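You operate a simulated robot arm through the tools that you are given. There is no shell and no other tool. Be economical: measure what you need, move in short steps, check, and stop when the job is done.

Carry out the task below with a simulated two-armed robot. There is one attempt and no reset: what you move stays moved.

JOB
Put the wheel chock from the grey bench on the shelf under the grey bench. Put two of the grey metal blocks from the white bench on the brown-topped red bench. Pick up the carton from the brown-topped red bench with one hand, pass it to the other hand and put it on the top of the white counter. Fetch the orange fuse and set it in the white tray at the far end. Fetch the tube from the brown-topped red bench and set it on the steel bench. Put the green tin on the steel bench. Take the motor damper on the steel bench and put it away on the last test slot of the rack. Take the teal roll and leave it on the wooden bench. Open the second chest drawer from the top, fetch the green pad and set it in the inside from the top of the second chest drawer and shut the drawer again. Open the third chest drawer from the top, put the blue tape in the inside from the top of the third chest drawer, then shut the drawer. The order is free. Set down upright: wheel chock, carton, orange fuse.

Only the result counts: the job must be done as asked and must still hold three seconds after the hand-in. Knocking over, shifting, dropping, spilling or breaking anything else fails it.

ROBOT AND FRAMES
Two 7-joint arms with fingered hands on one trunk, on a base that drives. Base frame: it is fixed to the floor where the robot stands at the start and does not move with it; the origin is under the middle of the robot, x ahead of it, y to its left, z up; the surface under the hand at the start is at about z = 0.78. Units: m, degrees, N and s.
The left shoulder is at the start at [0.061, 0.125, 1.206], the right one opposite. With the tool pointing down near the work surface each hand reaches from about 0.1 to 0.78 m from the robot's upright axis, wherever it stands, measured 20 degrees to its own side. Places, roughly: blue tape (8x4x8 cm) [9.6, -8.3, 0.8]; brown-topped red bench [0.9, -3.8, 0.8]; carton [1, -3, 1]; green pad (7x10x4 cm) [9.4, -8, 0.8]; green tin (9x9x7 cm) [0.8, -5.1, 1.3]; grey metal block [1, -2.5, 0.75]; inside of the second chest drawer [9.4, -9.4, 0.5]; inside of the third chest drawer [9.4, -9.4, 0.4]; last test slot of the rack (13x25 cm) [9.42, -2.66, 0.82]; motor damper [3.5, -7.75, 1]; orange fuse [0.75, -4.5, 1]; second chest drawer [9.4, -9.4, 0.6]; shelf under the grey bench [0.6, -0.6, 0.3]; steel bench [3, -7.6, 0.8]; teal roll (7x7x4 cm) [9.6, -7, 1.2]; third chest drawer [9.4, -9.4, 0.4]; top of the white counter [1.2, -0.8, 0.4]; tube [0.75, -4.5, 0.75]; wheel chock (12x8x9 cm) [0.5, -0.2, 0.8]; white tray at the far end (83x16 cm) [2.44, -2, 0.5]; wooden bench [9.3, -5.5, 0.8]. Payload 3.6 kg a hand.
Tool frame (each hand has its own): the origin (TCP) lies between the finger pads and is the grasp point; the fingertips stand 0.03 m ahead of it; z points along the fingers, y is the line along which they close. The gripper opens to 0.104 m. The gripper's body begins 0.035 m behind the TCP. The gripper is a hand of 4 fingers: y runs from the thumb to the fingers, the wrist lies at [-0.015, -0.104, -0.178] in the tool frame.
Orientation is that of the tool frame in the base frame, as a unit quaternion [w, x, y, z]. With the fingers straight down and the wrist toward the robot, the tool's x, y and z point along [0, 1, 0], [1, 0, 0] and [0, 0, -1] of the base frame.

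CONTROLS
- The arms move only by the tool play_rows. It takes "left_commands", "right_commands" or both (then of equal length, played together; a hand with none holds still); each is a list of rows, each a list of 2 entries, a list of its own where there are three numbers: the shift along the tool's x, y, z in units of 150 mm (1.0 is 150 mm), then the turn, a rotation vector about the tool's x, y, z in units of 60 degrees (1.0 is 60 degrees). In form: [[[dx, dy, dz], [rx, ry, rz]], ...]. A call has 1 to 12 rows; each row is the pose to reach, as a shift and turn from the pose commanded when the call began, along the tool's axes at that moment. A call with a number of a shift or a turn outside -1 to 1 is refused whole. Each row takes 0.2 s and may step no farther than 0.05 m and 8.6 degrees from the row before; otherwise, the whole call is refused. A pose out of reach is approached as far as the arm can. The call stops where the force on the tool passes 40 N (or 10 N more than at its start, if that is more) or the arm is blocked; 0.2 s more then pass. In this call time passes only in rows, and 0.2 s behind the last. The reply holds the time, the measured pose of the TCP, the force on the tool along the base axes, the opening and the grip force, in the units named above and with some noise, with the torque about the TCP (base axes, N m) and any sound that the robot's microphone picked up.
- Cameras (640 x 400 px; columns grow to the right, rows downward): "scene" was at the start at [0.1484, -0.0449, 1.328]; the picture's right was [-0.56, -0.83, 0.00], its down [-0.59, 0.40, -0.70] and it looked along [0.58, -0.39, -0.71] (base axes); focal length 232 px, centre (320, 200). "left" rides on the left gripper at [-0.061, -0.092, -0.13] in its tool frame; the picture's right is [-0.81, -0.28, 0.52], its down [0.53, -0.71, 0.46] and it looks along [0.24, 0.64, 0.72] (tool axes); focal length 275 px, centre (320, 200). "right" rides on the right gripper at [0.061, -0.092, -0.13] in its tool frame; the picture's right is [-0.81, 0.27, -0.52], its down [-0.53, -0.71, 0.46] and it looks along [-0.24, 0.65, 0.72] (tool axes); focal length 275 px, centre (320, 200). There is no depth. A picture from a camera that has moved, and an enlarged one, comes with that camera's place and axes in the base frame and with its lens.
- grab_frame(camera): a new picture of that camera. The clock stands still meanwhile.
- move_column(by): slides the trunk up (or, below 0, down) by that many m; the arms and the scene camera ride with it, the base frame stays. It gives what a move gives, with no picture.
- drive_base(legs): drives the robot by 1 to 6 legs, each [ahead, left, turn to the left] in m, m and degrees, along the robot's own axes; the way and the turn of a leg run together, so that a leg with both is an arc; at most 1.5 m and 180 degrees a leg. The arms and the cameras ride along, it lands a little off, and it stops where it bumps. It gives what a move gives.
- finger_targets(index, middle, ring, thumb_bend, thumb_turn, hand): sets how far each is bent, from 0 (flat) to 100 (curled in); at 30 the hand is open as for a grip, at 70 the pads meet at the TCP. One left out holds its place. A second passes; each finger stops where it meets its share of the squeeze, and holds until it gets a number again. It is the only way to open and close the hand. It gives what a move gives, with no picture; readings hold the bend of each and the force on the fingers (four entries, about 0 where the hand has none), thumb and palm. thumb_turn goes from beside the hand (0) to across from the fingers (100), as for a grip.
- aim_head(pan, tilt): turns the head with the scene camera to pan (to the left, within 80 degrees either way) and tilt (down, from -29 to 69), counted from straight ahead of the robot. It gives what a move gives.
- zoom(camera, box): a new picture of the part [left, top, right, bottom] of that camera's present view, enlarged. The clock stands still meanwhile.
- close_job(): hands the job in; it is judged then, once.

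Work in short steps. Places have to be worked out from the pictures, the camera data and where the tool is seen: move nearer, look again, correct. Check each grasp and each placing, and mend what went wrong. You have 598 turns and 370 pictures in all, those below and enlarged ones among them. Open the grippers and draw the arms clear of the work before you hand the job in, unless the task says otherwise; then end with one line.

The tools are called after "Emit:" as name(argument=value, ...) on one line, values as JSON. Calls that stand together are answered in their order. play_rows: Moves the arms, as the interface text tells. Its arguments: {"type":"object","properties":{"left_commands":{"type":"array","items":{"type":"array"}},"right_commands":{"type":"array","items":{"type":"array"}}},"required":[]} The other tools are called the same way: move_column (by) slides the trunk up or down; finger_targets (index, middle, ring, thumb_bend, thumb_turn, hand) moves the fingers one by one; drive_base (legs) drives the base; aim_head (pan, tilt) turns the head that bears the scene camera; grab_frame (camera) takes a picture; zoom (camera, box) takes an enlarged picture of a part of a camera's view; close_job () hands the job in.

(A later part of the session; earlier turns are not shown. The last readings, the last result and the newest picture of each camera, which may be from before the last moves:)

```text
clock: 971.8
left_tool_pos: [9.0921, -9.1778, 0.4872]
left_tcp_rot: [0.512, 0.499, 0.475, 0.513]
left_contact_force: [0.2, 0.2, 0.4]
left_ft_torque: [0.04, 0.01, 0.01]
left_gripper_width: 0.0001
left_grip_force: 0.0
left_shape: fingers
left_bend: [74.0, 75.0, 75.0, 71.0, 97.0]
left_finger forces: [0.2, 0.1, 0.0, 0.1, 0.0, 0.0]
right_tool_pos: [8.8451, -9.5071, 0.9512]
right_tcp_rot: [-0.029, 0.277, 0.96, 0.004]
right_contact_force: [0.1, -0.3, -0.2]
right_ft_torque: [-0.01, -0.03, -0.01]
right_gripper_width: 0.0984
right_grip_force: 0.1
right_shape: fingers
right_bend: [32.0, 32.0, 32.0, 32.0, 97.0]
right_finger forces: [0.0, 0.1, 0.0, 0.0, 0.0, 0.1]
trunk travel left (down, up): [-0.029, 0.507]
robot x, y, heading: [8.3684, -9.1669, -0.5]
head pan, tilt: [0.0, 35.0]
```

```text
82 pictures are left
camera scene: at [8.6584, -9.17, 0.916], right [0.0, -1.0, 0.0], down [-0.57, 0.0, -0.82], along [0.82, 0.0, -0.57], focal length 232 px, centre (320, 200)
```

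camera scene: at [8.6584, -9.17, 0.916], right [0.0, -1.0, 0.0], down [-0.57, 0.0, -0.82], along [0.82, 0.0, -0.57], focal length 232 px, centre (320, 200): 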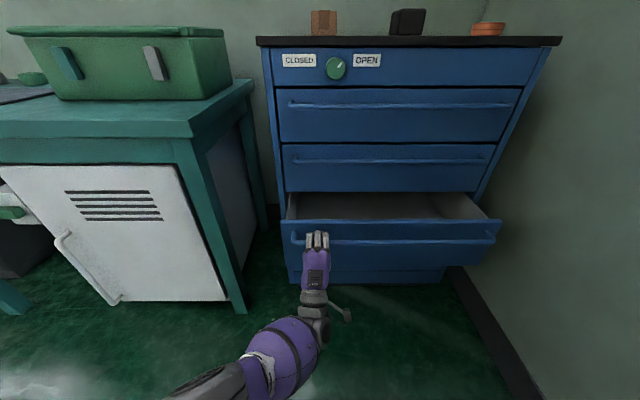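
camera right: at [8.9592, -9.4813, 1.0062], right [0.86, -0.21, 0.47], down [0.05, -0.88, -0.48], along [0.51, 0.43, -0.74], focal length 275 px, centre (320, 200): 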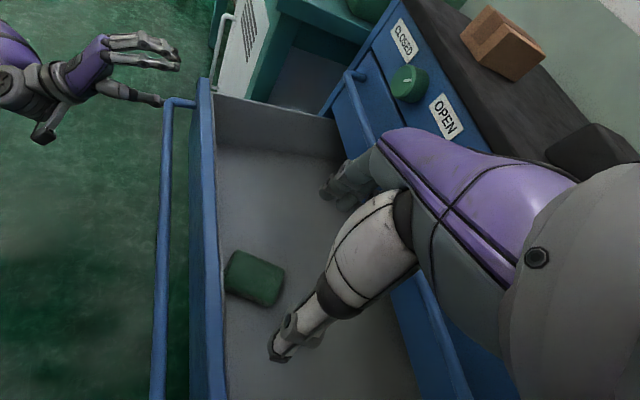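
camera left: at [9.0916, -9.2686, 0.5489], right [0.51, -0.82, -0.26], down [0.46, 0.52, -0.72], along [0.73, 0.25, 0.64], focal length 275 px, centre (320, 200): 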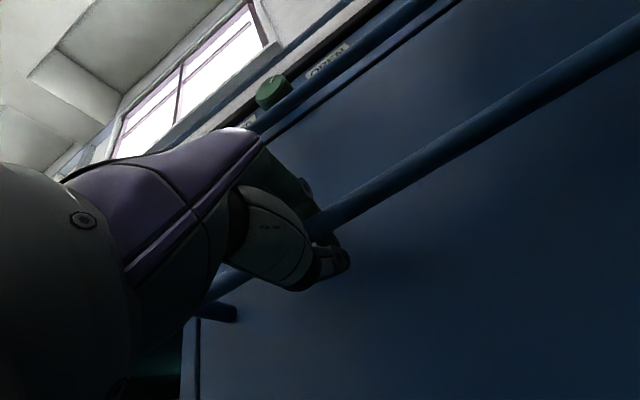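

Drawer 3 is opening. Pull a further 0.2 m.

Emit:
drive_base(legs=[[-0.2, 0, 0]])

Emit:
finger_targets(hand="left", index=45, middle=45, ring=45, thumb_bend=40)

Emit:
drive_base(legs=[[-0.15, 0, 0]])

Emit:
grab_frame(camera="scene")

```text
clock: 973.4
left_tool_pos: [8.9136, -9.1766, 0.49]
left_tcp_rot: [0.511, 0.499, 0.476, 0.513]
left_contact_force: [3.8, 0.2, 2.7]
left_ft_torque: [0.23, -0.1, -0.04]
left_gripper_width: 0.0001
left_grip_force: 11.8
left_shape: fingers
left_bend: [74.0, 74.0, 74.0, 69.0, 97.0]
left_finger forces: [3.7, 3.8, 5.3, 0.0, 10.4, 0.0]
right_tool_pos: [8.6621, -9.5074, 0.9513]
right_tcp_rot: [-0.028, 0.277, 0.96, 0.004]
right_contact_force: [0.0, 0.3, -0.3]
right_ft_torque: [0.0, -0.01, 0.0]
right_gripper_width: 0.098
right_grip_force: 0.1
right_shape: fingers
right_bend: [32.0, 32.0, 32.0, 32.0, 97.0]
right_finger forces: [0.0, 0.1, 0.1, 0.1, 0.0, 0.1]
trunk travel left (down, up): [-0.029, 0.507]
robot x, y, heading: [8.1854, -9.1671, -0.3]
head pan, tilt: [0.0, 35.0]
stopped in leg 1: the force on the tool passed its limit at 46 N (the readings are from after the stop); the commanded pose is now the measured one
```

```text
clock: 974.4
left_tool_pos: [8.912, -9.1753, 0.489]
left_tcp_rot: [0.511, 0.5, 0.476, 0.512]
left_contact_force: [-0.2, 0.1, 0.4]
left_ft_torque: [-0.01, 0.02, -0.01]
left_gripper_width: 0.0711
left_grip_force: 0.0
left_shape: fingers
left_bend: [45.0, 45.0, 45.0, 40.0, 97.0]
left_finger forces: [0.0, 0.0, 0.0, 0.0, 0.0, 0.0]
right_tool_pos: [8.6617, -9.5073, 0.9518]
right_tcp_rot: [-0.029, 0.278, 0.96, 0.005]
right_contact_force: [0.3, 0.6, -0.3]
right_ft_torque: [-0.01, -0.02, 0.02]
right_gripper_width: 0.0978
right_grip_force: 0.1
right_shape: fingers
right_bend: [32.0, 32.0, 32.0, 32.0, 97.0]
right_finger forces: [0.1, 0.0, 0.0, 0.1, 0.0, 0.0]
trunk travel left (down, up): [-0.029, 0.507]
robot x, y, heading: [8.1822, -9.1701, -0.2]
head pan, tilt: [0.0, 35.0]
```

```text
clock: 975.8
left_tool_pos: [8.7605, -9.1753, 0.4892]
left_tcp_rot: [0.511, 0.5, 0.476, 0.512]
left_contact_force: [-0.4, -0.6, -0.2]
left_ft_torque: [-0.01, 0.02, 0.0]
left_gripper_width: 0.0708
left_grip_force: 0.0
left_shape: fingers
left_bend: [45.0, 45.0, 45.0, 40.0, 97.0]
left_finger forces: [0.0, 0.0, 0.1, 0.0, 0.0, 0.1]
right_tool_pos: [8.511, -9.5064, 0.9512]
right_tcp_rot: [-0.028, 0.279, 0.96, 0.003]
right_contact_force: [-0.5, -0.8, -0.3]
right_ft_torque: [0.03, -0.02, -0.04]
right_gripper_width: 0.0982
right_grip_force: 0.0
right_shape: fingers
right_bend: [32.0, 32.0, 32.0, 32.0, 97.0]
right_finger forces: [0.0, 0.0, 0.1, 0.0, 0.0, 0.0]
trunk travel left (down, up): [-0.029, 0.507]
robot x, y, heading: [8.0316, -9.17, -0.4]
head pan, tilt: [0.0, 35.0]
```

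```text
81 pictures are left
camera scene: at [8.325, -9.1688, 0.916], right [-0.01, -1.0, 0.0], down [-0.57, 0.0, -0.82], along [0.82, -0.01, -0.57], focal length 232 px, centre (320, 200)
```

scene: 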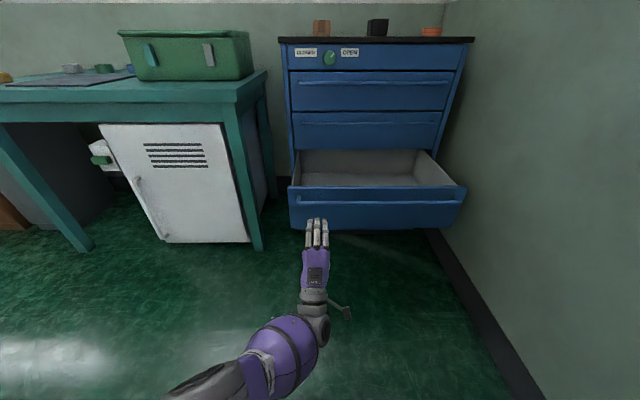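

Drawer 3 is open. Now restore both hands to a downward pose for fetching the tape: raise trunk, rotate left hand back, un-yaw the right.

Emit:
move_column(by=0.4)

Emit:
play_rows(left_commands=[[[0.05, 0, -0.1], [0.13, 0, 0]], [[0.1, 0.1, -0.2], [0.26, 0, 0]], [[0.2, 0.2, -0.3], [0.39, 0, 0]], [[0.3, 0.3, -0.4], [0.52, 0, 0]], [[0.4, 0.4, -0.5], [0.65, 0, 0]], [[0.5, 0.5, -0.6], [0.78, 0, 0]], [[0.6, 0.6, -0.7], [0.91, 0, 0]]], right_commands=[[[0, 0, 0], [0, 0, 0.13]], [[0, 0, 0], [0, 0, 0.26]], [[0, 0, 0], [0, 0, 0.39]], [[0, 0, 0], [0, 0, 0.52]], [[0, 0, 0], [0, 0, 0.65]], [[0, 0, 0], [0, 0, 0.78]], [[0, 0, 0], [0, 0, 0.91]]])

Emit:
play_rows(left_commands=[[[0.1, 0, -0.05], [0.13, 0, 0]], [[0.2, 0, -0.1], [0.26, 0, 0]], [[0.3, 0, -0.15], [0.39, 0, 0]], [[0.4, 0, -0.2], [0.5, 0, 0]]])

Emit:
drive_base(legs=[[0, 0.95, 0], [0.4, 0, 0.4]])

Emit:
grab_frame(camera="scene")

```text
clock: 979.6
left_tool_pos: [8.7432, -9.1755, 1.1248]
left_tcp_rot: [0.59, 0.397, 0.374, 0.595]
left_contact_force: [0.1, 0.1, 0.3]
left_ft_torque: [0.01, -0.02, -0.02]
left_gripper_width: 0.0709
left_grip_force: 0.1
left_shape: fingers
left_bend: [45.0, 45.0, 45.0, 40.0, 97.0]
left_finger forces: [0.0, 0.0, 0.0, 0.0, 0.1, 0.1]
right_tool_pos: [8.5111, -9.5062, 1.3509]
right_tcp_rot: [-0.029, 0.278, 0.96, 0.004]
right_contact_force: [0.0, -0.2, -0.5]
right_ft_torque: [-0.02, -0.01, 0.0]
right_gripper_width: 0.098
right_grip_force: 0.1
right_shape: fingers
right_bend: [32.0, 32.0, 32.0, 32.0, 97.0]
right_finger forces: [0.0, 0.1, 0.0, 0.0, 0.0, 0.1]
trunk travel left (down, up): [-0.429, 0.107]
robot x, y, heading: [8.0305, -9.1706, -0.6]
head pan, tilt: [0.0, 35.0]
```

```text
clock: 981.2
left_tool_pos: [8.8705, -9.1822, 1.132]
left_tcp_rot: [0.34, 0.626, 0.606, 0.355]
left_contact_force: [0.2, 0.3, -3.8]
left_ft_torque: [-0.01, -0.24, 0.0]
left_gripper_width: 0.0716
left_grip_force: 0.0
left_shape: fingers
left_bend: [45.0, 45.0, 45.0, 40.0, 97.0]
left_finger forces: [0.1, 0.0, 0.1, 0.1, 0.0, 0.0]
left hand out of reach, approached as far as the arm can: row 1, 2, 3, 4, 5, 6, 7
right_tool_pos: [8.508, -9.5084, 1.3537]
right_tcp_rot: [-0.026, 0.689, 0.724, -0.008]
right_contact_force: [-1.0, -1.6, 0.1]
right_ft_torque: [0.0, -0.05, 0.01]
right_gripper_width: 0.0979
right_grip_force: 0.0
right_shape: fingers
right_bend: [32.0, 32.0, 32.0, 32.0, 97.0]
right_finger forces: [0.0, 0.0, 0.1, 0.0, 0.0, 0.1]
trunk travel left (down, up): [-0.429, 0.107]
robot x, y, heading: [8.0337, -9.1679, -0.3]
head pan, tilt: [0.0, 35.0]
```

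```text
clock: 982.2
left_tool_pos: [8.858, -9.1284, 1.154]
left_tcp_rot: [0.168, 0.692, 0.677, 0.186]
left_contact_force: [-0.5, -0.2, -0.5]
left_ft_torque: [0.04, 0.0, 0.0]
left_gripper_width: 0.0715
left_grip_force: 0.1
left_shape: fingers
left_bend: [45.0, 45.0, 45.0, 40.0, 97.0]
left_finger forces: [0.1, 0.0, 0.0, 0.0, 0.0, 0.0]
left hand out of reach, approached as far as the arm can: row 1, 2, 3, 4
right_tool_pos: [8.5114, -9.5053, 1.3523]
right_tcp_rot: [-0.027, 0.688, 0.726, -0.01]
right_contact_force: [-0.1, -0.5, 0.2]
right_ft_torque: [-0.04, 0.03, 0.0]
right_gripper_width: 0.098
right_grip_force: 0.0
right_shape: fingers
right_bend: [32.0, 32.0, 32.0, 32.0, 97.0]
right_finger forces: [0.0, 0.0, 0.0, 0.0, 0.0, 0.0]
trunk travel left (down, up): [-0.429, 0.107]
robot x, y, heading: [8.034, -9.1669, -0.4]
head pan, tilt: [0.0, 35.0]
```

```text
clock: 993.1
left_tool_pos: [9.2675, -8.1788, 1.1528]
left_tcp_rot: [0.169, 0.694, 0.675, 0.187]
left_contact_force: [1.2, 0.8, -0.5]
left_ft_torque: [-0.01, -0.03, -0.01]
left_gripper_width: 0.0716
left_grip_force: 0.0
left_shape: fingers
left_bend: [45.0, 45.0, 45.0, 40.0, 97.0]
left_finger forces: [0.1, 0.1, 0.0, 0.0, 0.0, 0.1]
right_tool_pos: [8.9173, -8.5541, 1.3516]
right_tcp_rot: [-0.028, 0.69, 0.723, -0.009]
right_contact_force: [-0.1, -1.2, -0.3]
right_ft_torque: [0.0, -0.03, 0.02]
right_gripper_width: 0.0982
right_grip_force: 0.1
right_shape: fingers
right_bend: [32.0, 32.0, 32.0, 32.0, 97.0]
right_finger forces: [0.0, 0.0, 0.0, 0.1, 0.0, 0.1]
trunk travel left (down, up): [-0.429, 0.107]
robot x, y, heading: [8.4431, -8.2127, -0.9]
head pan, tilt: [0.0, 35.0]
```

```text
80 pictures are left
camera scene: at [8.6155, -8.2134, 1.3342], right [-0.01, -1.0, 0.0], down [-0.57, 0.01, -0.82], along [0.82, -0.01, -0.57], focal length 232 px, centre (320, 200)
```

scene: 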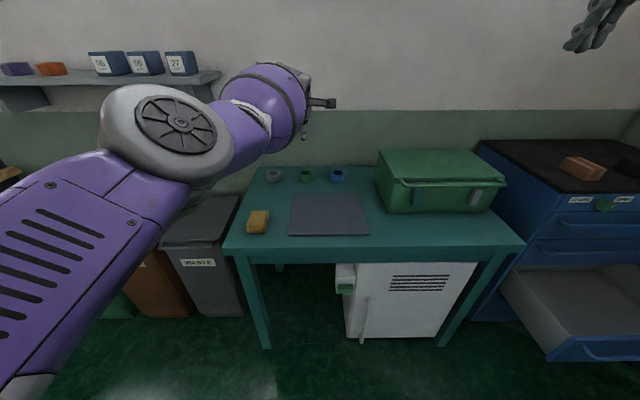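

Retract the left hand up/left, then approach the bench for the blue tape at ≈(9.556,-8.303).

Emit:
play_rows(left_commands=[[[0.15, -0.2, -0.12], [0.1, 0, 0]], [[0.3, -0.4, -0.24], [0.2, 0, 0]], [[0.45, -0.6, -0.36], [0.3, 0, 0]], [[0.6, -0.8, -0.45], [0.4, 0, 0]], [[0.75, -1.0, -0.5], [0.45, 0, 0]]])

Emit:
play_rows(left_commands=[[[0.2, -0.25, 0], [0, 0, 0]], [[0.4, -0.5, 0], [0, 0, 0]], [[0.6, -0.75, 0], [0, 0, 0]], [[0.7, -1.0, 0], [0, 0, 0]]])

Emit:
drive_base(legs=[[0, 0.02, 0.9], [0.37, 0, 0]])

Emit:
finger_targets(hand="right", index=24, middle=24, ring=24, thumb_bend=25)

Emit:
grab_frame(camera="right")

```text
clock: 994.3
left_tool_pos: [9.1999, -8.0635, 1.1786]
left_tcp_rot: [0.002, 0.714, 0.7, 0.023]
left_contact_force: [0.4, 0.1, 0.1]
left_ft_torque: [-0.03, 0.02, 0.0]
left_gripper_width: 0.0715
left_grip_force: 0.0
left_shape: fingers
left_bend: [45.0, 45.0, 45.0, 40.0, 97.0]
left_finger forces: [0.0, 0.0, 0.0, 0.1, 0.1, 0.1]
left hand out of reach, approached as far as the arm can: row 1, 2, 3, 4, 5
right_tool_pos: [8.9167, -8.554, 1.3517]
right_tcp_rot: [-0.027, 0.69, 0.723, -0.01]
right_contact_force: [0.6, -0.4, 0.7]
right_ft_torque: [-0.05, -0.03, -0.02]
right_gripper_width: 0.098
right_grip_force: 0.2
right_shape: fingers
right_bend: [32.0, 32.0, 32.0, 32.0, 97.0]
right_finger forces: [0.1, 0.0, 0.0, 0.0, 0.0, 0.0]
trunk travel left (down, up): [-0.429, 0.107]
robot x, y, heading: [8.4442, -8.2062, -0.7]
head pan, tilt: [0.0, 35.0]
```

```text
clock: 995.3
left_tool_pos: [9.1853, -7.9541, 1.2108]
left_tcp_rot: [0.004, 0.715, 0.699, 0.023]
left_contact_force: [-0.1, -0.2, 0.0]
left_ft_torque: [0.02, 0.01, -0.01]
left_gripper_width: 0.0715
left_grip_force: 0.1
left_shape: fingers
left_bend: [45.0, 45.0, 45.0, 40.0, 97.0]
left_finger forces: [0.1, 0.0, 0.1, 0.1, 0.1, 0.0]
left hand out of reach, approached as far as the arm can: row 1, 2, 3, 4
right_tool_pos: [8.916, -8.5536, 1.352]
right_tcp_rot: [-0.027, 0.691, 0.723, -0.009]
right_contact_force: [0.0, 0.0, 0.1]
right_ft_torque: [0.02, 0.01, -0.01]
right_gripper_width: 0.0977
right_grip_force: 0.1
right_shape: fingers
right_bend: [32.0, 32.0, 32.0, 32.0, 97.0]
right_finger forces: [0.1, 0.1, 0.0, 0.0, 0.0, 0.1]
trunk travel left (down, up): [-0.429, 0.107]
robot x, y, heading: [8.4442, -8.2108, -1.0]
head pan, tilt: [0.0, 35.0]
```

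```text
clock: 998.1
left_tool_pos: [9.5462, -7.9192, 1.2103]
left_tcp_rot: [0.003, 0.707, 0.707, 0.023]
left_contact_force: [0.9, 0.5, -0.7]
left_ft_torque: [0.01, 0.0, -0.03]
left_gripper_width: 0.0714
left_grip_force: 0.1
left_shape: fingers
left_bend: [45.0, 45.0, 45.0, 40.0, 97.0]
left_finger forces: [0.0, 0.1, 0.0, 0.1, 0.0, 0.0]
right_tool_pos: [9.2904, -8.5234, 1.3529]
right_tcp_rot: [-0.027, 0.683, 0.729, -0.01]
right_contact_force: [0.5, 0.1, -0.4]
right_ft_torque: [-0.03, 0.01, -0.01]
right_gripper_width: 0.0979
right_grip_force: 0.1
right_shape: fingers
right_bend: [32.0, 32.0, 32.0, 32.0, 97.0]
right_finger forces: [0.0, 0.0, 0.0, 0.1, 0.0, 0.1]
trunk travel left (down, up): [-0.429, 0.107]
robot x, y, heading: [8.8116, -8.1899, -0.1]
head pan, tilt: [0.0, 35.0]
```

```text
clock: 999.1
left_tool_pos: [9.5475, -7.9188, 1.2101]
left_tcp_rot: [0.002, 0.707, 0.707, 0.023]
left_contact_force: [-0.8, -0.3, -0.6]
left_ft_torque: [0.03, -0.02, 0.0]
left_gripper_width: 0.0715
left_grip_force: 0.1
left_shape: fingers
left_bend: [45.0, 45.0, 45.0, 40.0, 97.0]
left_finger forces: [0.1, 0.1, 0.1, 0.0, 0.0, 0.0]
right_tool_pos: [9.2892, -8.5233, 1.3528]
right_tcp_rot: [-0.027, 0.683, 0.73, -0.009]
right_contact_force: [0.0, 0.7, 0.0]
right_ft_torque: [-0.03, 0.01, 0.0]
right_gripper_width: 0.1155
right_grip_force: 0.0
right_shape: fingers
right_bend: [24.0, 24.0, 24.0, 25.0, 97.0]
right_finger forces: [0.0, 0.0, 0.0, 0.0, 0.0, 0.1]
trunk travel left (down, up): [-0.429, 0.107]
robot x, y, heading: [8.8083, -8.1935, 0.3]
head pan, tilt: [0.0, 35.0]
```

```text
79 pictures are left
camera right: at [9.2009, -8.4723, 1.4879], right [0.35, -0.8, 0.48], down [-0.7, -0.57, -0.43], along [0.62, -0.18, -0.76], focal length 275 px, centre (320, 200)
```

right: 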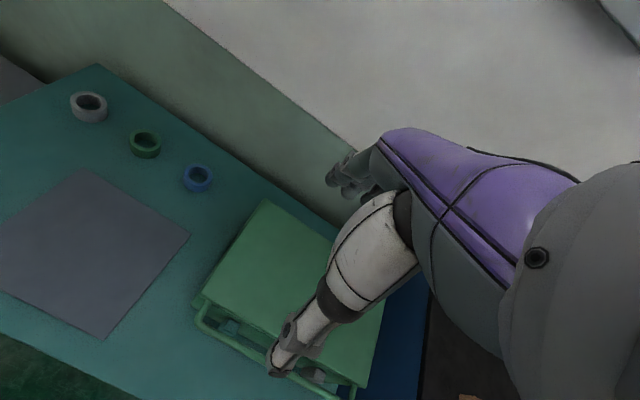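

Blue tape at (9.571,-8.313). Lower the trunk 0.15, nudge forward 3.5 cm, and reach over it.

Emit:
move_column(by=-0.15)

Emit:
drive_base(legs=[[0.035, 0, 0]])

Emit:
play_rows(right_commands=[[[0.25, 0.2, 0], [0, 0, 0.02]], [[0.5, 0.4, 0], [0, 0, 0.02]], [[0.75, 0.6, 0], [0, 0, 0.02]], [[1.0, 0.8, 0], [0, 0, 0.02]]])

Emit:
play_rows(right_commands=[[[0.15, 0.25, 0.15], [0, 0, 0]], [[0.25, 0.5, 0.4], [0, 0, 0]], [[0.35, 0.7, 0.65], [0, 0, 0]], [[0.4, 0.85, 0.9], [0, 0, 0]]])

Emit:
grab_frame(camera="right")

```text
clock: 1000.9
left_tool_pos: [9.5668, -7.9194, 0.9612]
left_tcp_rot: [-0.052, 0.706, 0.705, -0.032]
left_contact_force: [-0.9, 0.2, 0.0]
left_ft_torque: [0.01, 0.01, 0.01]
left_gripper_width: 0.0715
left_grip_force: 0.0
left_shape: fingers
left_bend: [45.0, 45.0, 45.0, 40.0, 97.0]
left_finger forces: [0.0, 0.1, 0.0, 0.0, 0.1, 0.1]
right_tool_pos: [9.2894, -8.5234, 1.2029]
right_tcp_rot: [-0.027, 0.683, 0.73, -0.009]
right_contact_force: [-0.7, -0.1, -0.5]
right_ft_torque: [-0.04, -0.04, -0.01]
right_gripper_width: 0.1158
right_grip_force: 0.0
right_shape: fingers
right_bend: [24.0, 24.0, 24.0, 25.0, 97.0]
right_finger forces: [0.1, 0.0, 0.0, 0.0, 0.0, 0.0]
trunk travel left (down, up): [-0.279, 0.257]
robot x, y, heading: [8.8097, -8.1932, 0.4]
head pan, tilt: [0.0, 35.0]
```

```text
clock: 1001.7
left_tool_pos: [9.6004, -7.9185, 0.9591]
left_tcp_rot: [-0.053, 0.706, 0.705, -0.033]
left_contact_force: [0.0, -0.2, -0.2]
left_ft_torque: [0.01, 0.0, -0.03]
left_gripper_width: 0.0714
left_grip_force: 0.1
left_shape: fingers
left_bend: [45.0, 45.0, 45.0, 40.0, 97.0]
left_finger forces: [0.0, 0.0, 0.0, 0.0, 0.0, 0.0]
right_tool_pos: [9.3261, -8.5243, 1.201]
right_tcp_rot: [-0.027, 0.684, 0.729, -0.01]
right_contact_force: [-0.7, 0.0, 0.2]
right_ft_torque: [0.02, 0.0, 0.01]
right_gripper_width: 0.116
right_grip_force: 0.0
right_shape: fingers
right_bend: [24.0, 24.0, 24.0, 25.0, 97.0]
right_finger forces: [0.0, 0.0, 0.1, 0.1, 0.0, 0.0]
trunk travel left (down, up): [-0.279, 0.257]
robot x, y, heading: [8.8445, -8.1916, 0.3]
head pan, tilt: [0.0, 35.0]
```

```text
clock: 1002.7
left_tool_pos: [9.6012, -7.9172, 0.9599]
left_tcp_rot: [-0.053, 0.707, 0.704, -0.034]
left_contact_force: [0.0, -1.1, 0.1]
left_ft_torque: [-0.04, 0.03, 0.01]
left_gripper_width: 0.0716
left_grip_force: 0.0
left_shape: fingers
left_bend: [45.0, 45.0, 45.0, 40.0, 98.0]
left_finger forces: [0.0, 0.1, 0.1, 0.0, 0.0, 0.0]
right_tool_pos: [9.4344, -8.3662, 1.1984]
right_tcp_rot: [-0.027, 0.691, 0.722, -0.011]
right_contact_force: [-0.7, 0.3, -0.4]
right_ft_torque: [0.01, 0.05, 0.02]
right_gripper_width: 0.1156
right_grip_force: 0.0
right_shape: fingers
right_bend: [24.0, 24.0, 24.0, 25.0, 97.0]
right_finger forces: [0.0, 0.0, 0.1, 0.1, 0.1, 0.0]
trunk travel left (down, up): [-0.279, 0.257]
robot x, y, heading: [8.8418, -8.189, 0.5]
head pan, tilt: [0.0, 35.0]
```

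```text
refused: row 2 steps farther than a row can; nothing moved
```

```text
78 pictures are left
camera right: at [9.3468, -8.3125, 1.3346], right [0.34, -0.81, 0.48], down [-0.71, -0.55, -0.43], along [0.61, -0.2, -0.76], focal length 275 px, centre (320, 200)
```

right: 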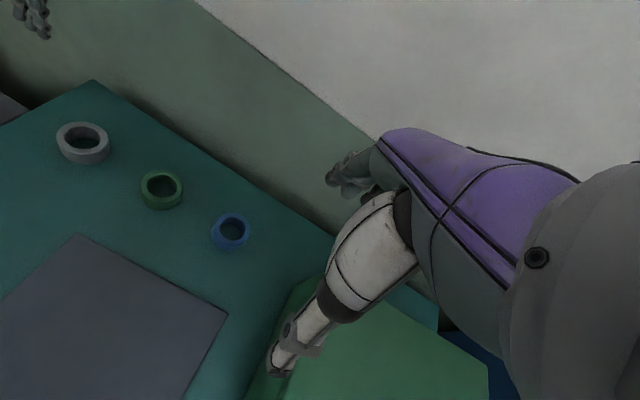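

Tape confirmed at (9.573,-8.311). Move over and start down in smaller steps.

Emit:
play_rows(right_commands=[[[0.07, 0.2, 0.15], [0, 0, 0]], [[0.14, 0.4, 0.35], [0, 0, 0]], [[0.2, 0.6, 0.55], [0, 0, 0]], [[0.27, 0.78, 0.78], [0, 0, 0]], [[0.32, 0.94, 1.0], [0, 0, 0]]])

Emit:
play_rows(right_commands=[[[0, 0, 0.25], [0, 0, 0]], [[0, 0, 0.5], [0, 0, 0]], [[0, 0, 0.75], [0, 0, 0]]])

Emit:
grab_frame(camera="right")

```text
clock: 1003.9
left_tool_pos: [9.6007, -7.9183, 0.9598]
left_tcp_rot: [-0.053, 0.707, 0.705, -0.033]
left_contact_force: [-0.5, -0.6, -0.6]
left_ft_torque: [0.0, 0.0, 0.0]
left_gripper_width: 0.0715
left_grip_force: 0.1
left_shape: fingers
left_bend: [45.0, 45.0, 45.0, 40.0, 97.0]
left_finger forces: [0.0, 0.1, 0.0, 0.1, 0.0, 0.0]
right_tool_pos: [9.5648, -8.3067, 1.0429]
right_tcp_rot: [-0.027, 0.69, 0.723, -0.01]
right_contact_force: [0.1, -0.3, -0.3]
right_ft_torque: [0.0, 0.0, 0.01]
right_gripper_width: 0.1157
right_grip_force: 0.1
right_shape: fingers
right_bend: [24.0, 24.0, 24.0, 25.0, 97.0]
right_finger forces: [0.0, 0.0, 0.0, 0.0, 0.1, 0.0]
trunk travel left (down, up): [-0.279, 0.257]
robot x, y, heading: [8.8451, -8.1891, 0.2]
head pan, tilt: [0.0, 35.0]
```

```text
clock: 1004.7
left_tool_pos: [9.6011, -7.919, 0.96]
left_tcp_rot: [-0.052, 0.707, 0.705, -0.033]
left_contact_force: [-0.7, 0.7, -0.2]
left_ft_torque: [0.02, -0.02, -0.03]
left_gripper_width: 0.0715
left_grip_force: 0.1
left_shape: fingers
left_bend: [45.0, 45.0, 45.0, 40.0, 97.0]
left_finger forces: [0.0, 0.0, 0.1, 0.1, 0.0, 0.0]
right_tool_pos: [9.5589, -8.3053, 0.9316]
right_tcp_rot: [-0.027, 0.691, 0.722, -0.009]
right_contact_force: [0.5, 0.6, -0.1]
right_ft_torque: [0.0, -0.06, 0.0]
right_gripper_width: 0.1158
right_grip_force: 0.0
right_shape: fingers
right_bend: [24.0, 24.0, 24.0, 25.0, 97.0]
right_finger forces: [0.0, 0.0, 0.0, 0.0, 0.1, 0.0]
trunk travel left (down, up): [-0.279, 0.257]
robot x, y, heading: [8.8459, -8.191, 0.5]
head pan, tilt: [0.0, 35.0]
```

```text
77 pictures are left
camera right: at [9.4713, -8.2514, 1.068], right [0.34, -0.81, 0.48], down [-0.71, -0.55, -0.43], along [0.62, -0.2, -0.76], focal length 275 px, centre (320, 200)
```

right: 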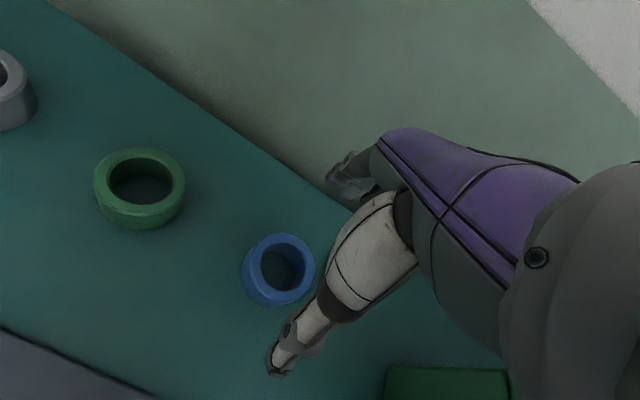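

Emit:
play_rows(right_commands=[[[0, 0.06, 0.2], [0, 0, 0]], [[0, 0.12, 0.4], [0, 0, 0]], [[0, 0.15, 0.6], [0, 0, 0]], [[0, 0.17, 0.72], [0, 0, 0]]])

Emit:
finger_targets(hand="right", index=65, middle=65, ring=65, thumb_bend=65)

Emit:
play_rows(right_commands=[[[0, 0, -0.2], [0, 0, 0]], [[0, 0, -0.5], [0, 0, 0]], [[0, 0, -0.8], [0, 0, 0]], [[0, 0, -1.0], [0, 0, 0]]])

Emit:
grab_frame(camera="right")

```text
clock: 1005.7
left_tool_pos: [9.6017, -7.918, 0.96]
left_tcp_rot: [-0.053, 0.707, 0.705, -0.034]
left_contact_force: [-0.3, -0.1, 1.0]
left_ft_torque: [0.02, -0.01, -0.02]
left_gripper_width: 0.0713
left_grip_force: 0.0
left_shape: fingers
left_bend: [45.0, 45.0, 45.0, 40.0, 97.0]
left_finger forces: [0.0, 0.1, 0.1, 0.0, 0.1, 0.0]
right_tool_pos: [9.5798, -8.3015, 0.8208]
right_tcp_rot: [-0.026, 0.691, 0.722, -0.01]
right_contact_force: [0.3, -0.7, 0.2]
right_ft_torque: [0.01, -0.02, 0.01]
right_gripper_width: 0.1161
right_grip_force: 0.1
right_shape: fingers
right_bend: [24.0, 24.0, 24.0, 25.0, 97.0]
right_finger forces: [0.1, 0.0, 0.0, 0.0, 0.1, 0.0]
trunk travel left (down, up): [-0.279, 0.257]
robot x, y, heading: [8.839, -8.1951, 0.4]
head pan, tilt: [0.0, 35.0]
```

```text
clock: 1006.7
left_tool_pos: [9.6007, -7.9189, 0.9597]
left_tcp_rot: [-0.054, 0.707, 0.705, -0.033]
left_contact_force: [0.6, 0.8, 0.4]
left_ft_torque: [0.0, 0.05, 0.03]
left_gripper_width: 0.0714
left_grip_force: 0.1
left_shape: fingers
left_bend: [45.0, 45.0, 45.0, 40.0, 97.0]
left_finger forces: [0.0, 0.0, 0.1, 0.0, 0.0, 0.1]
right_tool_pos: [9.5804, -8.303, 0.8221]
right_tcp_rot: [-0.026, 0.691, 0.722, -0.009]
right_contact_force: [1.1, 0.4, 2.3]
right_ft_torque: [0.0, -0.15, 0.01]
right_gripper_width: 0.0615
right_grip_force: 24.9
right_shape: fingers
right_bend: [54.0, 55.0, 56.0, 45.0, 93.0]
right_finger forces: [6.7, 10.1, 7.1, 0.1, 24.8, 0.1]
trunk travel left (down, up): [-0.279, 0.257]
robot x, y, heading: [8.8428, -8.1903, 0.1]
head pan, tilt: [0.0, 35.0]
```

```text
clock: 1007.7
left_tool_pos: [9.6004, -7.9183, 0.9612]
left_tcp_rot: [-0.053, 0.707, 0.705, -0.033]
left_contact_force: [-0.1, -0.1, 0.3]
left_ft_torque: [-0.01, -0.02, -0.02]
left_gripper_width: 0.0714
left_grip_force: 0.1
left_shape: fingers
left_bend: [45.0, 45.0, 45.0, 40.0, 97.0]
left_finger forces: [0.1, 0.0, 0.0, 0.1, 0.1, 0.0]
right_tool_pos: [9.5893, -8.3049, 0.9727]
right_tcp_rot: [-0.028, 0.69, 0.723, -0.009]
right_contact_force: [0.3, -0.1, -1.6]
right_ft_torque: [-0.01, -0.02, 0.02]
right_gripper_width: 0.061
right_grip_force: 24.2
right_shape: fingers
right_bend: [54.0, 55.0, 56.0, 45.0, 93.0]
right_finger forces: [6.5, 9.7, 6.9, 0.0, 24.7, 0.1]
trunk travel left (down, up): [-0.279, 0.257]
robot x, y, heading: [8.842, -8.189, 0.4]
head pan, tilt: [0.0, 35.0]
```

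```text
76 pictures are left
camera right: at [9.5008, -8.2515, 1.1077], right [0.34, -0.81, 0.48], down [-0.71, -0.55, -0.43], along [0.62, -0.2, -0.76], focal length 275 px, centre (320, 200)
```

right: 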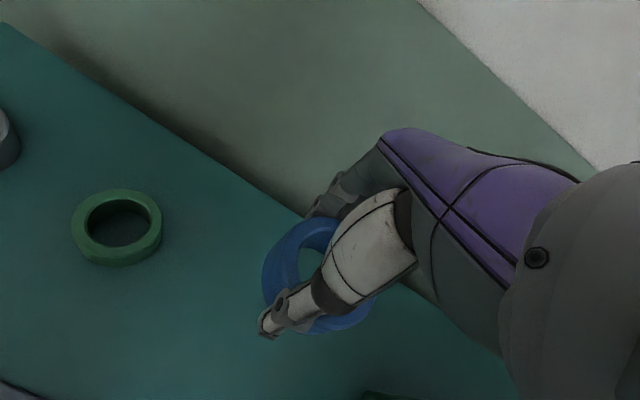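

Blue tape held. Raise a bit, back out, and carry it to the open drawer 3.

Emit:
move_column(by=0.1)

Emit:
drive_base(legs=[[-0.55, 0, 0]])

Emit:
play_rows(left_commands=[[[0.1, -0.25, 0], [0, 0, 0]], [[0.2, -0.5, 0], [0, 0, 0]], [[0.3, -0.75, 0], [0, 0, 0]], [[0.4, -1.0, 0], [0, 0, 0]]], right_commands=[[[0, -0.25, 0], [0, 0, 0]], [[0, -0.5, 0], [0, 0, 0]], [[0, -0.75, 0], [0, 0, 0]], [[0, -0.9, 0], [0, 0, 0]]])

Emit:
drive_base(legs=[[0, -0.98, 0]])

Emit:
grab_frame(camera="scene")

```text
clock: 1009.0
left_tool_pos: [9.5931, -7.9178, 1.1075]
left_tcp_rot: [-0.025, 0.707, 0.706, -0.005]
left_contact_force: [-0.3, 0.6, 0.4]
left_ft_torque: [0.03, 0.03, -0.01]
left_gripper_width: 0.0714
left_grip_force: 0.0
left_shape: fingers
left_bend: [45.0, 45.0, 45.0, 40.0, 97.0]
left_finger forces: [0.1, 0.1, 0.0, 0.1, 0.0, 0.1]
right_tool_pos: [9.5882, -8.3052, 1.0712]
right_tcp_rot: [-0.027, 0.691, 0.723, -0.011]
right_contact_force: [0.7, -0.3, -1.0]
right_ft_torque: [0.02, -0.01, -0.01]
right_gripper_width: 0.0611
right_grip_force: 24.0
right_shape: fingers
right_bend: [54.0, 55.0, 56.0, 45.0, 93.0]
right_finger forces: [6.5, 9.5, 6.8, 0.0, 24.6, 0.1]
trunk travel left (down, up): [-0.379, 0.157]
robot x, y, heading: [8.8468, -8.1908, 0.5]
head pan, tilt: [0.0, 35.0]
```

```text
clock: 1012.2
left_tool_pos: [9.0463, -7.9216, 1.1082]
left_tcp_rot: [-0.024, 0.708, 0.706, -0.003]
left_contact_force: [0.3, 0.2, -0.4]
left_ft_torque: [0.04, -0.02, 0.0]
left_gripper_width: 0.0715
left_grip_force: 0.1
left_shape: fingers
left_bend: [45.0, 45.0, 45.0, 40.0, 97.0]
left_finger forces: [0.0, 0.1, 0.1, 0.1, 0.0, 0.0]
right_tool_pos: [9.0408, -8.3081, 1.0721]
right_tcp_rot: [-0.026, 0.691, 0.722, -0.01]
right_contact_force: [0.2, -0.5, -0.7]
right_ft_torque: [0.02, -0.02, 0.0]
right_gripper_width: 0.0613
right_grip_force: 23.5
right_shape: fingers
right_bend: [54.0, 55.0, 56.0, 45.0, 93.0]
right_finger forces: [6.4, 9.7, 6.8, 0.1, 24.9, 0.0]
trunk travel left (down, up): [-0.379, 0.157]
robot x, y, heading: [8.297, -8.1917, 0.6]
head pan, tilt: [0.0, 35.0]
```

```text
clock: 1013.2
left_tool_pos: [8.8951, -7.866, 1.1182]
left_tcp_rot: [-0.024, 0.707, 0.706, -0.005]
left_contact_force: [-0.7, 0.1, 0.5]
left_ft_torque: [0.0, -0.02, 0.02]
left_gripper_width: 0.0717
left_grip_force: 0.0
left_shape: fingers
left_bend: [45.0, 45.0, 45.0, 40.0, 98.0]
left_finger forces: [0.0, 0.0, 0.0, 0.1, 0.0, 0.0]
right_tool_pos: [8.9045, -8.3167, 1.0781]
right_tcp_rot: [-0.028, 0.691, 0.722, -0.01]
right_contact_force: [-0.2, -0.8, -0.3]
right_ft_torque: [0.01, -0.02, 0.0]
right_gripper_width: 0.0607
right_grip_force: 24.1
right_shape: fingers
right_bend: [54.0, 55.0, 56.0, 45.0, 93.0]
right_finger forces: [6.4, 9.5, 6.8, 0.1, 24.6, 0.1]
trunk travel left (down, up): [-0.379, 0.157]
robot x, y, heading: [8.2994, -8.19, 0.4]
head pan, tilt: [0.0, 35.0]
```

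```text
clock: 1021.9
left_tool_pos: [8.9029, -8.826, 1.1179]
left_tcp_rot: [-0.026, 0.709, 0.704, -0.004]
left_contact_force: [0.5, 0.1, 0.1]
left_ft_torque: [0.0, -0.01, 0.0]
left_gripper_width: 0.0715
left_grip_force: 0.0
left_shape: fingers
left_bend: [45.0, 45.0, 45.0, 40.0, 98.0]
left_finger forces: [0.1, 0.0, 0.1, 0.0, 0.1, 0.1]
right_tool_pos: [8.9075, -9.2775, 1.0779]
right_tcp_rot: [-0.028, 0.692, 0.721, -0.01]
right_contact_force: [0.0, -0.2, 0.4]
right_ft_torque: [0.01, 0.0, -0.03]
right_gripper_width: 0.061
right_grip_force: 23.2
right_shape: fingers
right_bend: [54.0, 55.0, 56.0, 45.0, 93.0]
right_finger forces: [6.4, 9.4, 6.8, 0.0, 24.7, 0.0]
trunk travel left (down, up): [-0.379, 0.157]
robot x, y, heading: [8.3023, -9.1528, 0.1]
head pan, tilt: [0.0, 35.0]
```

```text
75 pictures are left
camera scene: at [8.4905, -9.152, 1.2806], right [0.0, -1.0, 0.0], down [-0.57, 0.0, -0.82], along [0.82, 0.0, -0.57], focal length 232 px, centre (320, 200)
```

scene: 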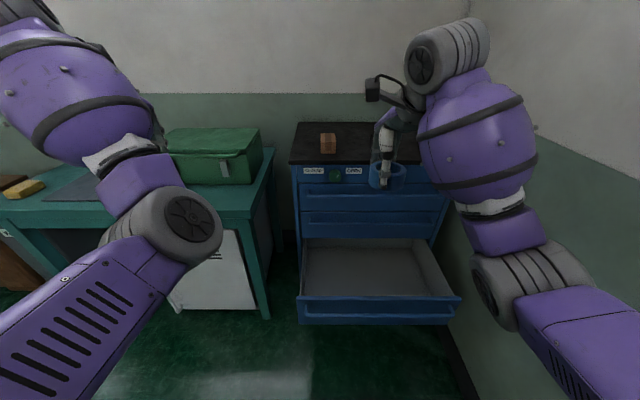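

Retract the left hand further, then drive 0.2 m forward and lower the trunk over the open drawer 3.

Emit:
play_rows(left_commands=[[[0, -0.25, 0], [0, 0, 0]], [[0, -0.5, 0], [0, 0, 0]], [[0, -0.75, 0], [0, 0, 0]], [[0, -1.0, 0], [0, 0, 0]]])

Emit:
drive_base(legs=[[0.18, -0.05, 0]])

Emit:
move_column(by=-0.33)

Emit:
grab_frame(camera="scene")

```text
clock: 1022.9
left_tool_pos: [8.7524, -8.8129, 1.1221]
left_tcp_rot: [-0.025, 0.71, 0.704, -0.004]
left_contact_force: [0.4, 0.8, -0.2]
left_ft_torque: [0.0, -0.03, -0.03]
left_gripper_width: 0.0717
left_grip_force: 0.2
left_shape: fingers
left_bend: [45.0, 45.0, 45.0, 40.0, 98.0]
left_finger forces: [0.0, 0.1, 0.0, 0.0, 0.0, 0.1]
left hand out of reach, approached as far as the arm can: row 4
right_tool_pos: [8.9084, -9.2757, 1.0775]
right_tcp_rot: [-0.028, 0.692, 0.721, -0.01]
right_contact_force: [-0.8, 0.0, -2.0]
right_ft_torque: [-0.02, -0.01, 0.01]
right_gripper_width: 0.0609
right_grip_force: 23.8
right_shape: fingers
right_bend: [54.0, 55.0, 56.0, 45.0, 93.0]
right_finger forces: [6.3, 9.5, 6.8, 0.0, 24.6, 0.0]
trunk travel left (down, up): [-0.379, 0.157]
robot x, y, heading: [8.3015, -9.1528, 0.2]
head pan, tilt: [0.0, 35.0]
```

```text
clock: 1024.5
left_tool_pos: [8.937, -8.8658, 1.1221]
left_tcp_rot: [-0.025, 0.709, 0.704, -0.005]
left_contact_force: [1.0, -0.4, 0.2]
left_ft_torque: [-0.01, 0.0, 0.02]
left_gripper_width: 0.0714
left_grip_force: 0.1
left_shape: fingers
left_bend: [45.0, 45.0, 45.0, 40.0, 98.0]
left_finger forces: [0.1, 0.0, 0.0, 0.0, 0.1, 0.0]
right_tool_pos: [9.0904, -9.328, 1.0777]
right_tcp_rot: [-0.027, 0.693, 0.72, -0.01]
right_contact_force: [0.1, -0.4, -1.8]
right_ft_torque: [-0.01, 0.01, 0.01]
right_gripper_width: 0.061
right_grip_force: 23.7
right_shape: fingers
right_bend: [54.0, 55.0, 56.0, 45.0, 93.0]
right_finger forces: [6.5, 9.4, 6.7, 0.1, 24.6, 0.0]
trunk travel left (down, up): [-0.379, 0.157]
robot x, y, heading: [8.4839, -9.2054, -0.0]
head pan, tilt: [0.0, 35.0]
```

```text
clock: 1027.7
left_tool_pos: [8.9907, -8.8637, 0.6977]
left_tcp_rot: [-0.109, 0.704, 0.697, -0.085]
left_contact_force: [-0.3, 0.2, 0.1]
left_ft_torque: [0.02, -0.02, -0.02]
left_gripper_width: 0.0715
left_grip_force: 0.0
left_shape: fingers
left_bend: [45.0, 45.0, 45.0, 40.0, 98.0]
left_finger forces: [0.1, 0.0, 0.0, 0.0, 0.0, 0.0]
right_tool_pos: [9.0901, -9.3282, 0.7475]
right_tcp_rot: [-0.027, 0.693, 0.72, -0.01]
right_contact_force: [0.0, 0.3, -0.8]
right_ft_torque: [-0.01, -0.03, 0.01]
right_gripper_width: 0.0608
right_grip_force: 23.4
right_shape: fingers
right_bend: [54.0, 55.0, 56.0, 45.0, 93.0]
right_finger forces: [6.5, 9.5, 6.7, 0.0, 24.5, 0.1]
trunk travel left (down, up): [-0.049, 0.487]
robot x, y, heading: [8.4833, -9.2044, -0.1]
head pan, tilt: [0.0, 35.0]
```

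```text
74 pictures are left
camera scene: at [8.7709, -9.2034, 0.9329], right [0.0, -1.0, 0.0], down [-0.57, 0.0, -0.82], along [0.82, 0.0, -0.57], focal length 232 px, centre (320, 200)
```

scene: 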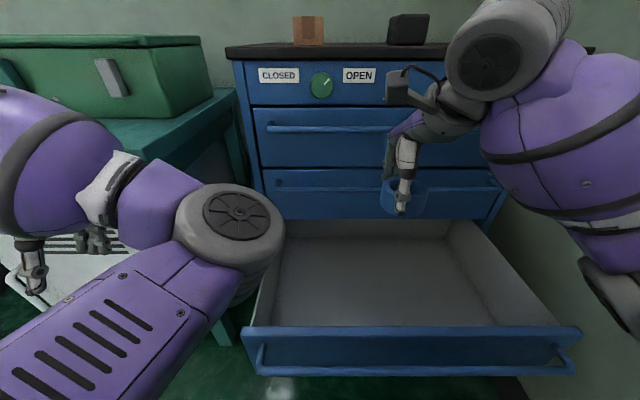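

Tape is above the drawer. Lower it inside.

Emit:
play_rows(right_commands=[[[0, 0, 0.25], [0, 0, 0]], [[0, 0, 0.5], [0, 0, 0]], [[0, 0, 0.75], [0, 0, 0]], [[0, 0, 1.0], [0, 0, 0]]])

Emit:
play_rows(right_commands=[[[0, 0, 0.2], [0, 0, 0]], [[0, 0, 0.4], [0, 0, 0]], [[0, 0, 0.6], [0, 0, 0]], [[0, 0, 0.75], [0, 0, 0]]])

Emit:
grab_frame(camera="scene")

```text
clock: 1028.7
left_tool_pos: [8.9898, -8.8635, 0.6975]
left_tcp_rot: [-0.109, 0.704, 0.697, -0.085]
left_contact_force: [0.6, -0.3, -0.7]
left_ft_torque: [0.06, 0.0, 0.01]
left_gripper_width: 0.0714
left_grip_force: 0.1
left_shape: fingers
left_bend: [45.0, 45.0, 45.0, 40.0, 98.0]
left_finger forces: [0.1, 0.0, 0.0, 0.0, 0.0, 0.0]
right_tool_pos: [9.0834, -9.324, 0.5973]
right_tcp_rot: [-0.027, 0.692, 0.721, -0.01]
right_contact_force: [0.1, 0.5, -0.7]
right_ft_torque: [0.0, 0.0, -0.02]
right_gripper_width: 0.0611
right_grip_force: 23.9
right_shape: fingers
right_bend: [55.0, 55.0, 56.0, 45.0, 93.0]
right_finger forces: [6.4, 9.5, 6.8, 0.0, 24.7, 0.1]
trunk travel left (down, up): [-0.049, 0.487]
robot x, y, heading: [8.4833, -9.2016, -0.1]
head pan, tilt: [0.0, 35.0]
```

```text
clock: 1029.7
left_tool_pos: [8.9917, -8.8643, 0.6971]
left_tcp_rot: [-0.109, 0.704, 0.697, -0.086]
left_contact_force: [0.2, 0.6, 0.0]
left_ft_torque: [0.05, -0.01, 0.02]
left_gripper_width: 0.0715
left_grip_force: 0.1
left_shape: fingers
left_bend: [45.0, 45.0, 45.0, 40.0, 98.0]
left_finger forces: [0.0, 0.0, 0.0, 0.0, 0.0, 0.1]
right_tool_pos: [9.0775, -9.3211, 0.4851]
right_tcp_rot: [-0.026, 0.693, 0.72, -0.01]
right_contact_force: [-0.4, 1.6, -0.6]
right_ft_torque: [0.05, 0.0, 0.01]
right_gripper_width: 0.0608
right_grip_force: 23.5
right_shape: fingers
right_bend: [55.0, 55.0, 56.0, 45.0, 93.0]
right_finger forces: [6.4, 9.3, 6.6, 0.1, 24.5, 0.0]
trunk travel left (down, up): [-0.049, 0.487]
robot x, y, heading: [8.4828, -9.2062, -0.1]
head pan, tilt: [0.0, 35.0]
```

```text
73 pictures are left
camera scene: at [8.7711, -9.2034, 0.9329], right [0.0, -1.0, 0.0], down [-0.57, 0.0, -0.82], along [0.82, 0.0, -0.57], focal length 232 px, centre (320, 200)
```

scene: 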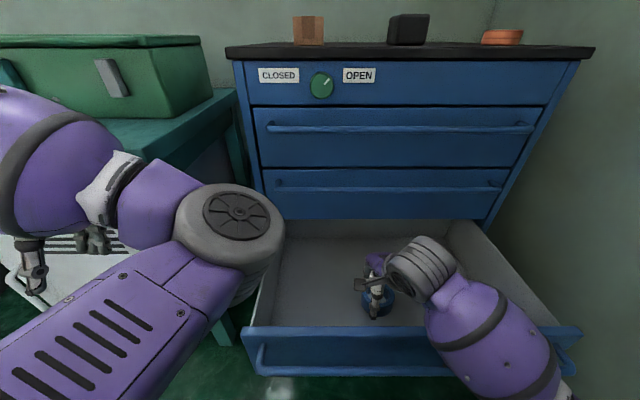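

Emit:
play_rows(right_commands=[[[0, 0, 0.08], [0, 0, 0]], [[0, 0, 0.16], [0, 0, 0]], [[0, 0, 0.24], [0, 0, 0]], [[0, 0, 0.3], [0, 0, 0]]])

Emit:
finger_targets(hand="right", index=28, middle=28, ring=28, thumb_bend=28)

Emit:
play_rows(right_commands=[[[0, 0, -0.25], [0, 0, 0]], [[0, 0, -0.5], [0, 0, 0]], [[0, 0, -0.75], [0, 0, 0]], [[0, 0, -1.0], [0, 0, 0]]])

Emit:
play_rows(right_commands=[[[0, 0, -0.25], [0, 0, 0]], [[0, 0, -0.5], [0, 0, 0]], [[0, -0.2, -0.75], [0, 0, 0]], [[0, -0.45, -0.9], [0, 0, 0]]])

Emit:
grab_frame(camera="right")

```text
clock: 1030.7
left_tool_pos: [8.9894, -8.8635, 0.6974]
left_tcp_rot: [-0.109, 0.704, 0.696, -0.085]
left_contact_force: [1.0, 0.7, 0.2]
left_ft_torque: [-0.01, -0.01, 0.01]
left_gripper_width: 0.0716
left_grip_force: 0.0
left_shape: fingers
left_bend: [45.0, 45.0, 45.0, 40.0, 98.0]
left_finger forces: [0.0, 0.0, 0.0, 0.1, 0.1, 0.1]
right_tool_pos: [9.0748, -9.3217, 0.4415]
right_tcp_rot: [-0.027, 0.694, 0.72, -0.01]
right_contact_force: [0.3, -0.7, -0.3]
right_ft_torque: [0.04, -0.01, 0.01]
right_gripper_width: 0.0607
right_grip_force: 23.6
right_shape: fingers
right_bend: [55.0, 55.0, 56.0, 45.0, 93.0]
right_finger forces: [6.5, 9.3, 6.7, 0.0, 24.5, 0.0]
trunk travel left (down, up): [-0.049, 0.487]
robot x, y, heading: [8.4828, -9.2007, -0.1]
head pan, tilt: [0.0, 35.0]
```

```text
clock: 1031.7
left_tool_pos: [8.9907, -8.8644, 0.6964]
left_tcp_rot: [-0.109, 0.704, 0.697, -0.085]
left_contact_force: [0.3, -0.4, 0.7]
left_ft_torque: [0.02, 0.02, 0.0]
left_gripper_width: 0.0716
left_grip_force: 0.0
left_shape: fingers
left_bend: [45.0, 45.0, 45.0, 40.0, 98.0]
left_finger forces: [0.1, 0.0, 0.0, 0.0, 0.0, 0.0]
right_tool_pos: [9.0743, -9.3209, 0.4421]
right_tcp_rot: [-0.027, 0.693, 0.721, -0.011]
right_contact_force: [0.0, -0.3, 0.5]
right_ft_torque: [0.0, 0.0, -0.02]
right_gripper_width: 0.1071
right_grip_force: 0.0
right_shape: fingers
right_bend: [28.0, 28.0, 28.0, 28.0, 97.0]
right_finger forces: [0.0, 0.1, 0.1, 0.0, 0.1, 0.0]
trunk travel left (down, up): [-0.049, 0.487]
robot x, y, heading: [8.4846, -9.2041, -0.1]
head pan, tilt: [0.0, 35.0]
```

```text
clock: 1032.7
left_tool_pos: [8.9902, -8.8647, 0.6966]
left_tcp_rot: [-0.109, 0.704, 0.697, -0.085]
left_contact_force: [0.1, -0.3, 0.0]
left_ft_torque: [-0.03, 0.0, -0.05]
left_gripper_width: 0.0714
left_grip_force: 0.1
left_shape: fingers
left_bend: [45.0, 45.0, 45.0, 40.0, 98.0]
left_finger forces: [0.1, 0.0, 0.0, 0.1, 0.1, 0.0]
right_tool_pos: [9.0827, -9.3266, 0.5914]
right_tcp_rot: [-0.028, 0.693, 0.721, -0.01]
right_contact_force: [-0.5, -0.5, 0.4]
right_ft_torque: [-0.01, 0.01, -0.01]
right_gripper_width: 0.1071
right_grip_force: 0.1
right_shape: fingers
right_bend: [28.0, 28.0, 28.0, 28.0, 97.0]
right_finger forces: [0.1, 0.0, 0.0, 0.0, 0.0, 0.0]
trunk travel left (down, up): [-0.049, 0.487]
robot x, y, heading: [8.4844, -9.2034, -0.2]
head pan, tilt: [0.0, 35.0]
```

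```text
clock: 1033.7
left_tool_pos: [8.99, -8.8642, 0.6972]
left_tcp_rot: [-0.108, 0.704, 0.697, -0.086]
left_contact_force: [-0.2, -0.5, -0.4]
left_ft_torque: [0.0, -0.02, -0.02]
left_gripper_width: 0.0713
left_grip_force: 0.0
left_shape: fingers
left_bend: [45.0, 45.0, 45.0, 40.0, 98.0]
left_finger forces: [0.1, 0.1, 0.1, 0.0, 0.1, 0.1]
right_tool_pos: [9.0213, -9.3332, 0.728]
right_tcp_rot: [-0.027, 0.693, 0.72, -0.011]
right_contact_force: [0.6, 0.8, -0.4]
right_ft_torque: [0.0, -0.01, -0.03]
right_gripper_width: 0.1077
right_grip_force: 0.0
right_shape: fingers
right_bend: [28.0, 28.0, 28.0, 28.0, 97.0]
right_finger forces: [0.2, 0.0, 0.1, 0.0, 0.1, 0.0]
trunk travel left (down, up): [-0.049, 0.487]
robot x, y, heading: [8.4859, -9.2068, -0.1]
head pan, tilt: [0.0, 35.0]
```

```text
72 pictures are left
camera right: at [8.9335, -9.2784, 0.8633], right [0.33, -0.81, 0.48], down [-0.72, -0.55, -0.43], along [0.61, -0.2, -0.76], focal length 275 px, centre (320, 200)
```

right: 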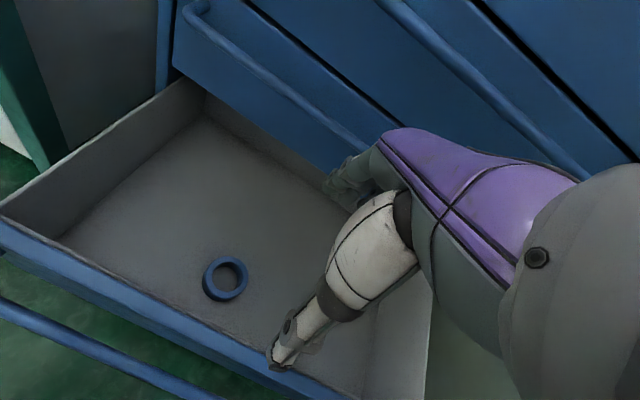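

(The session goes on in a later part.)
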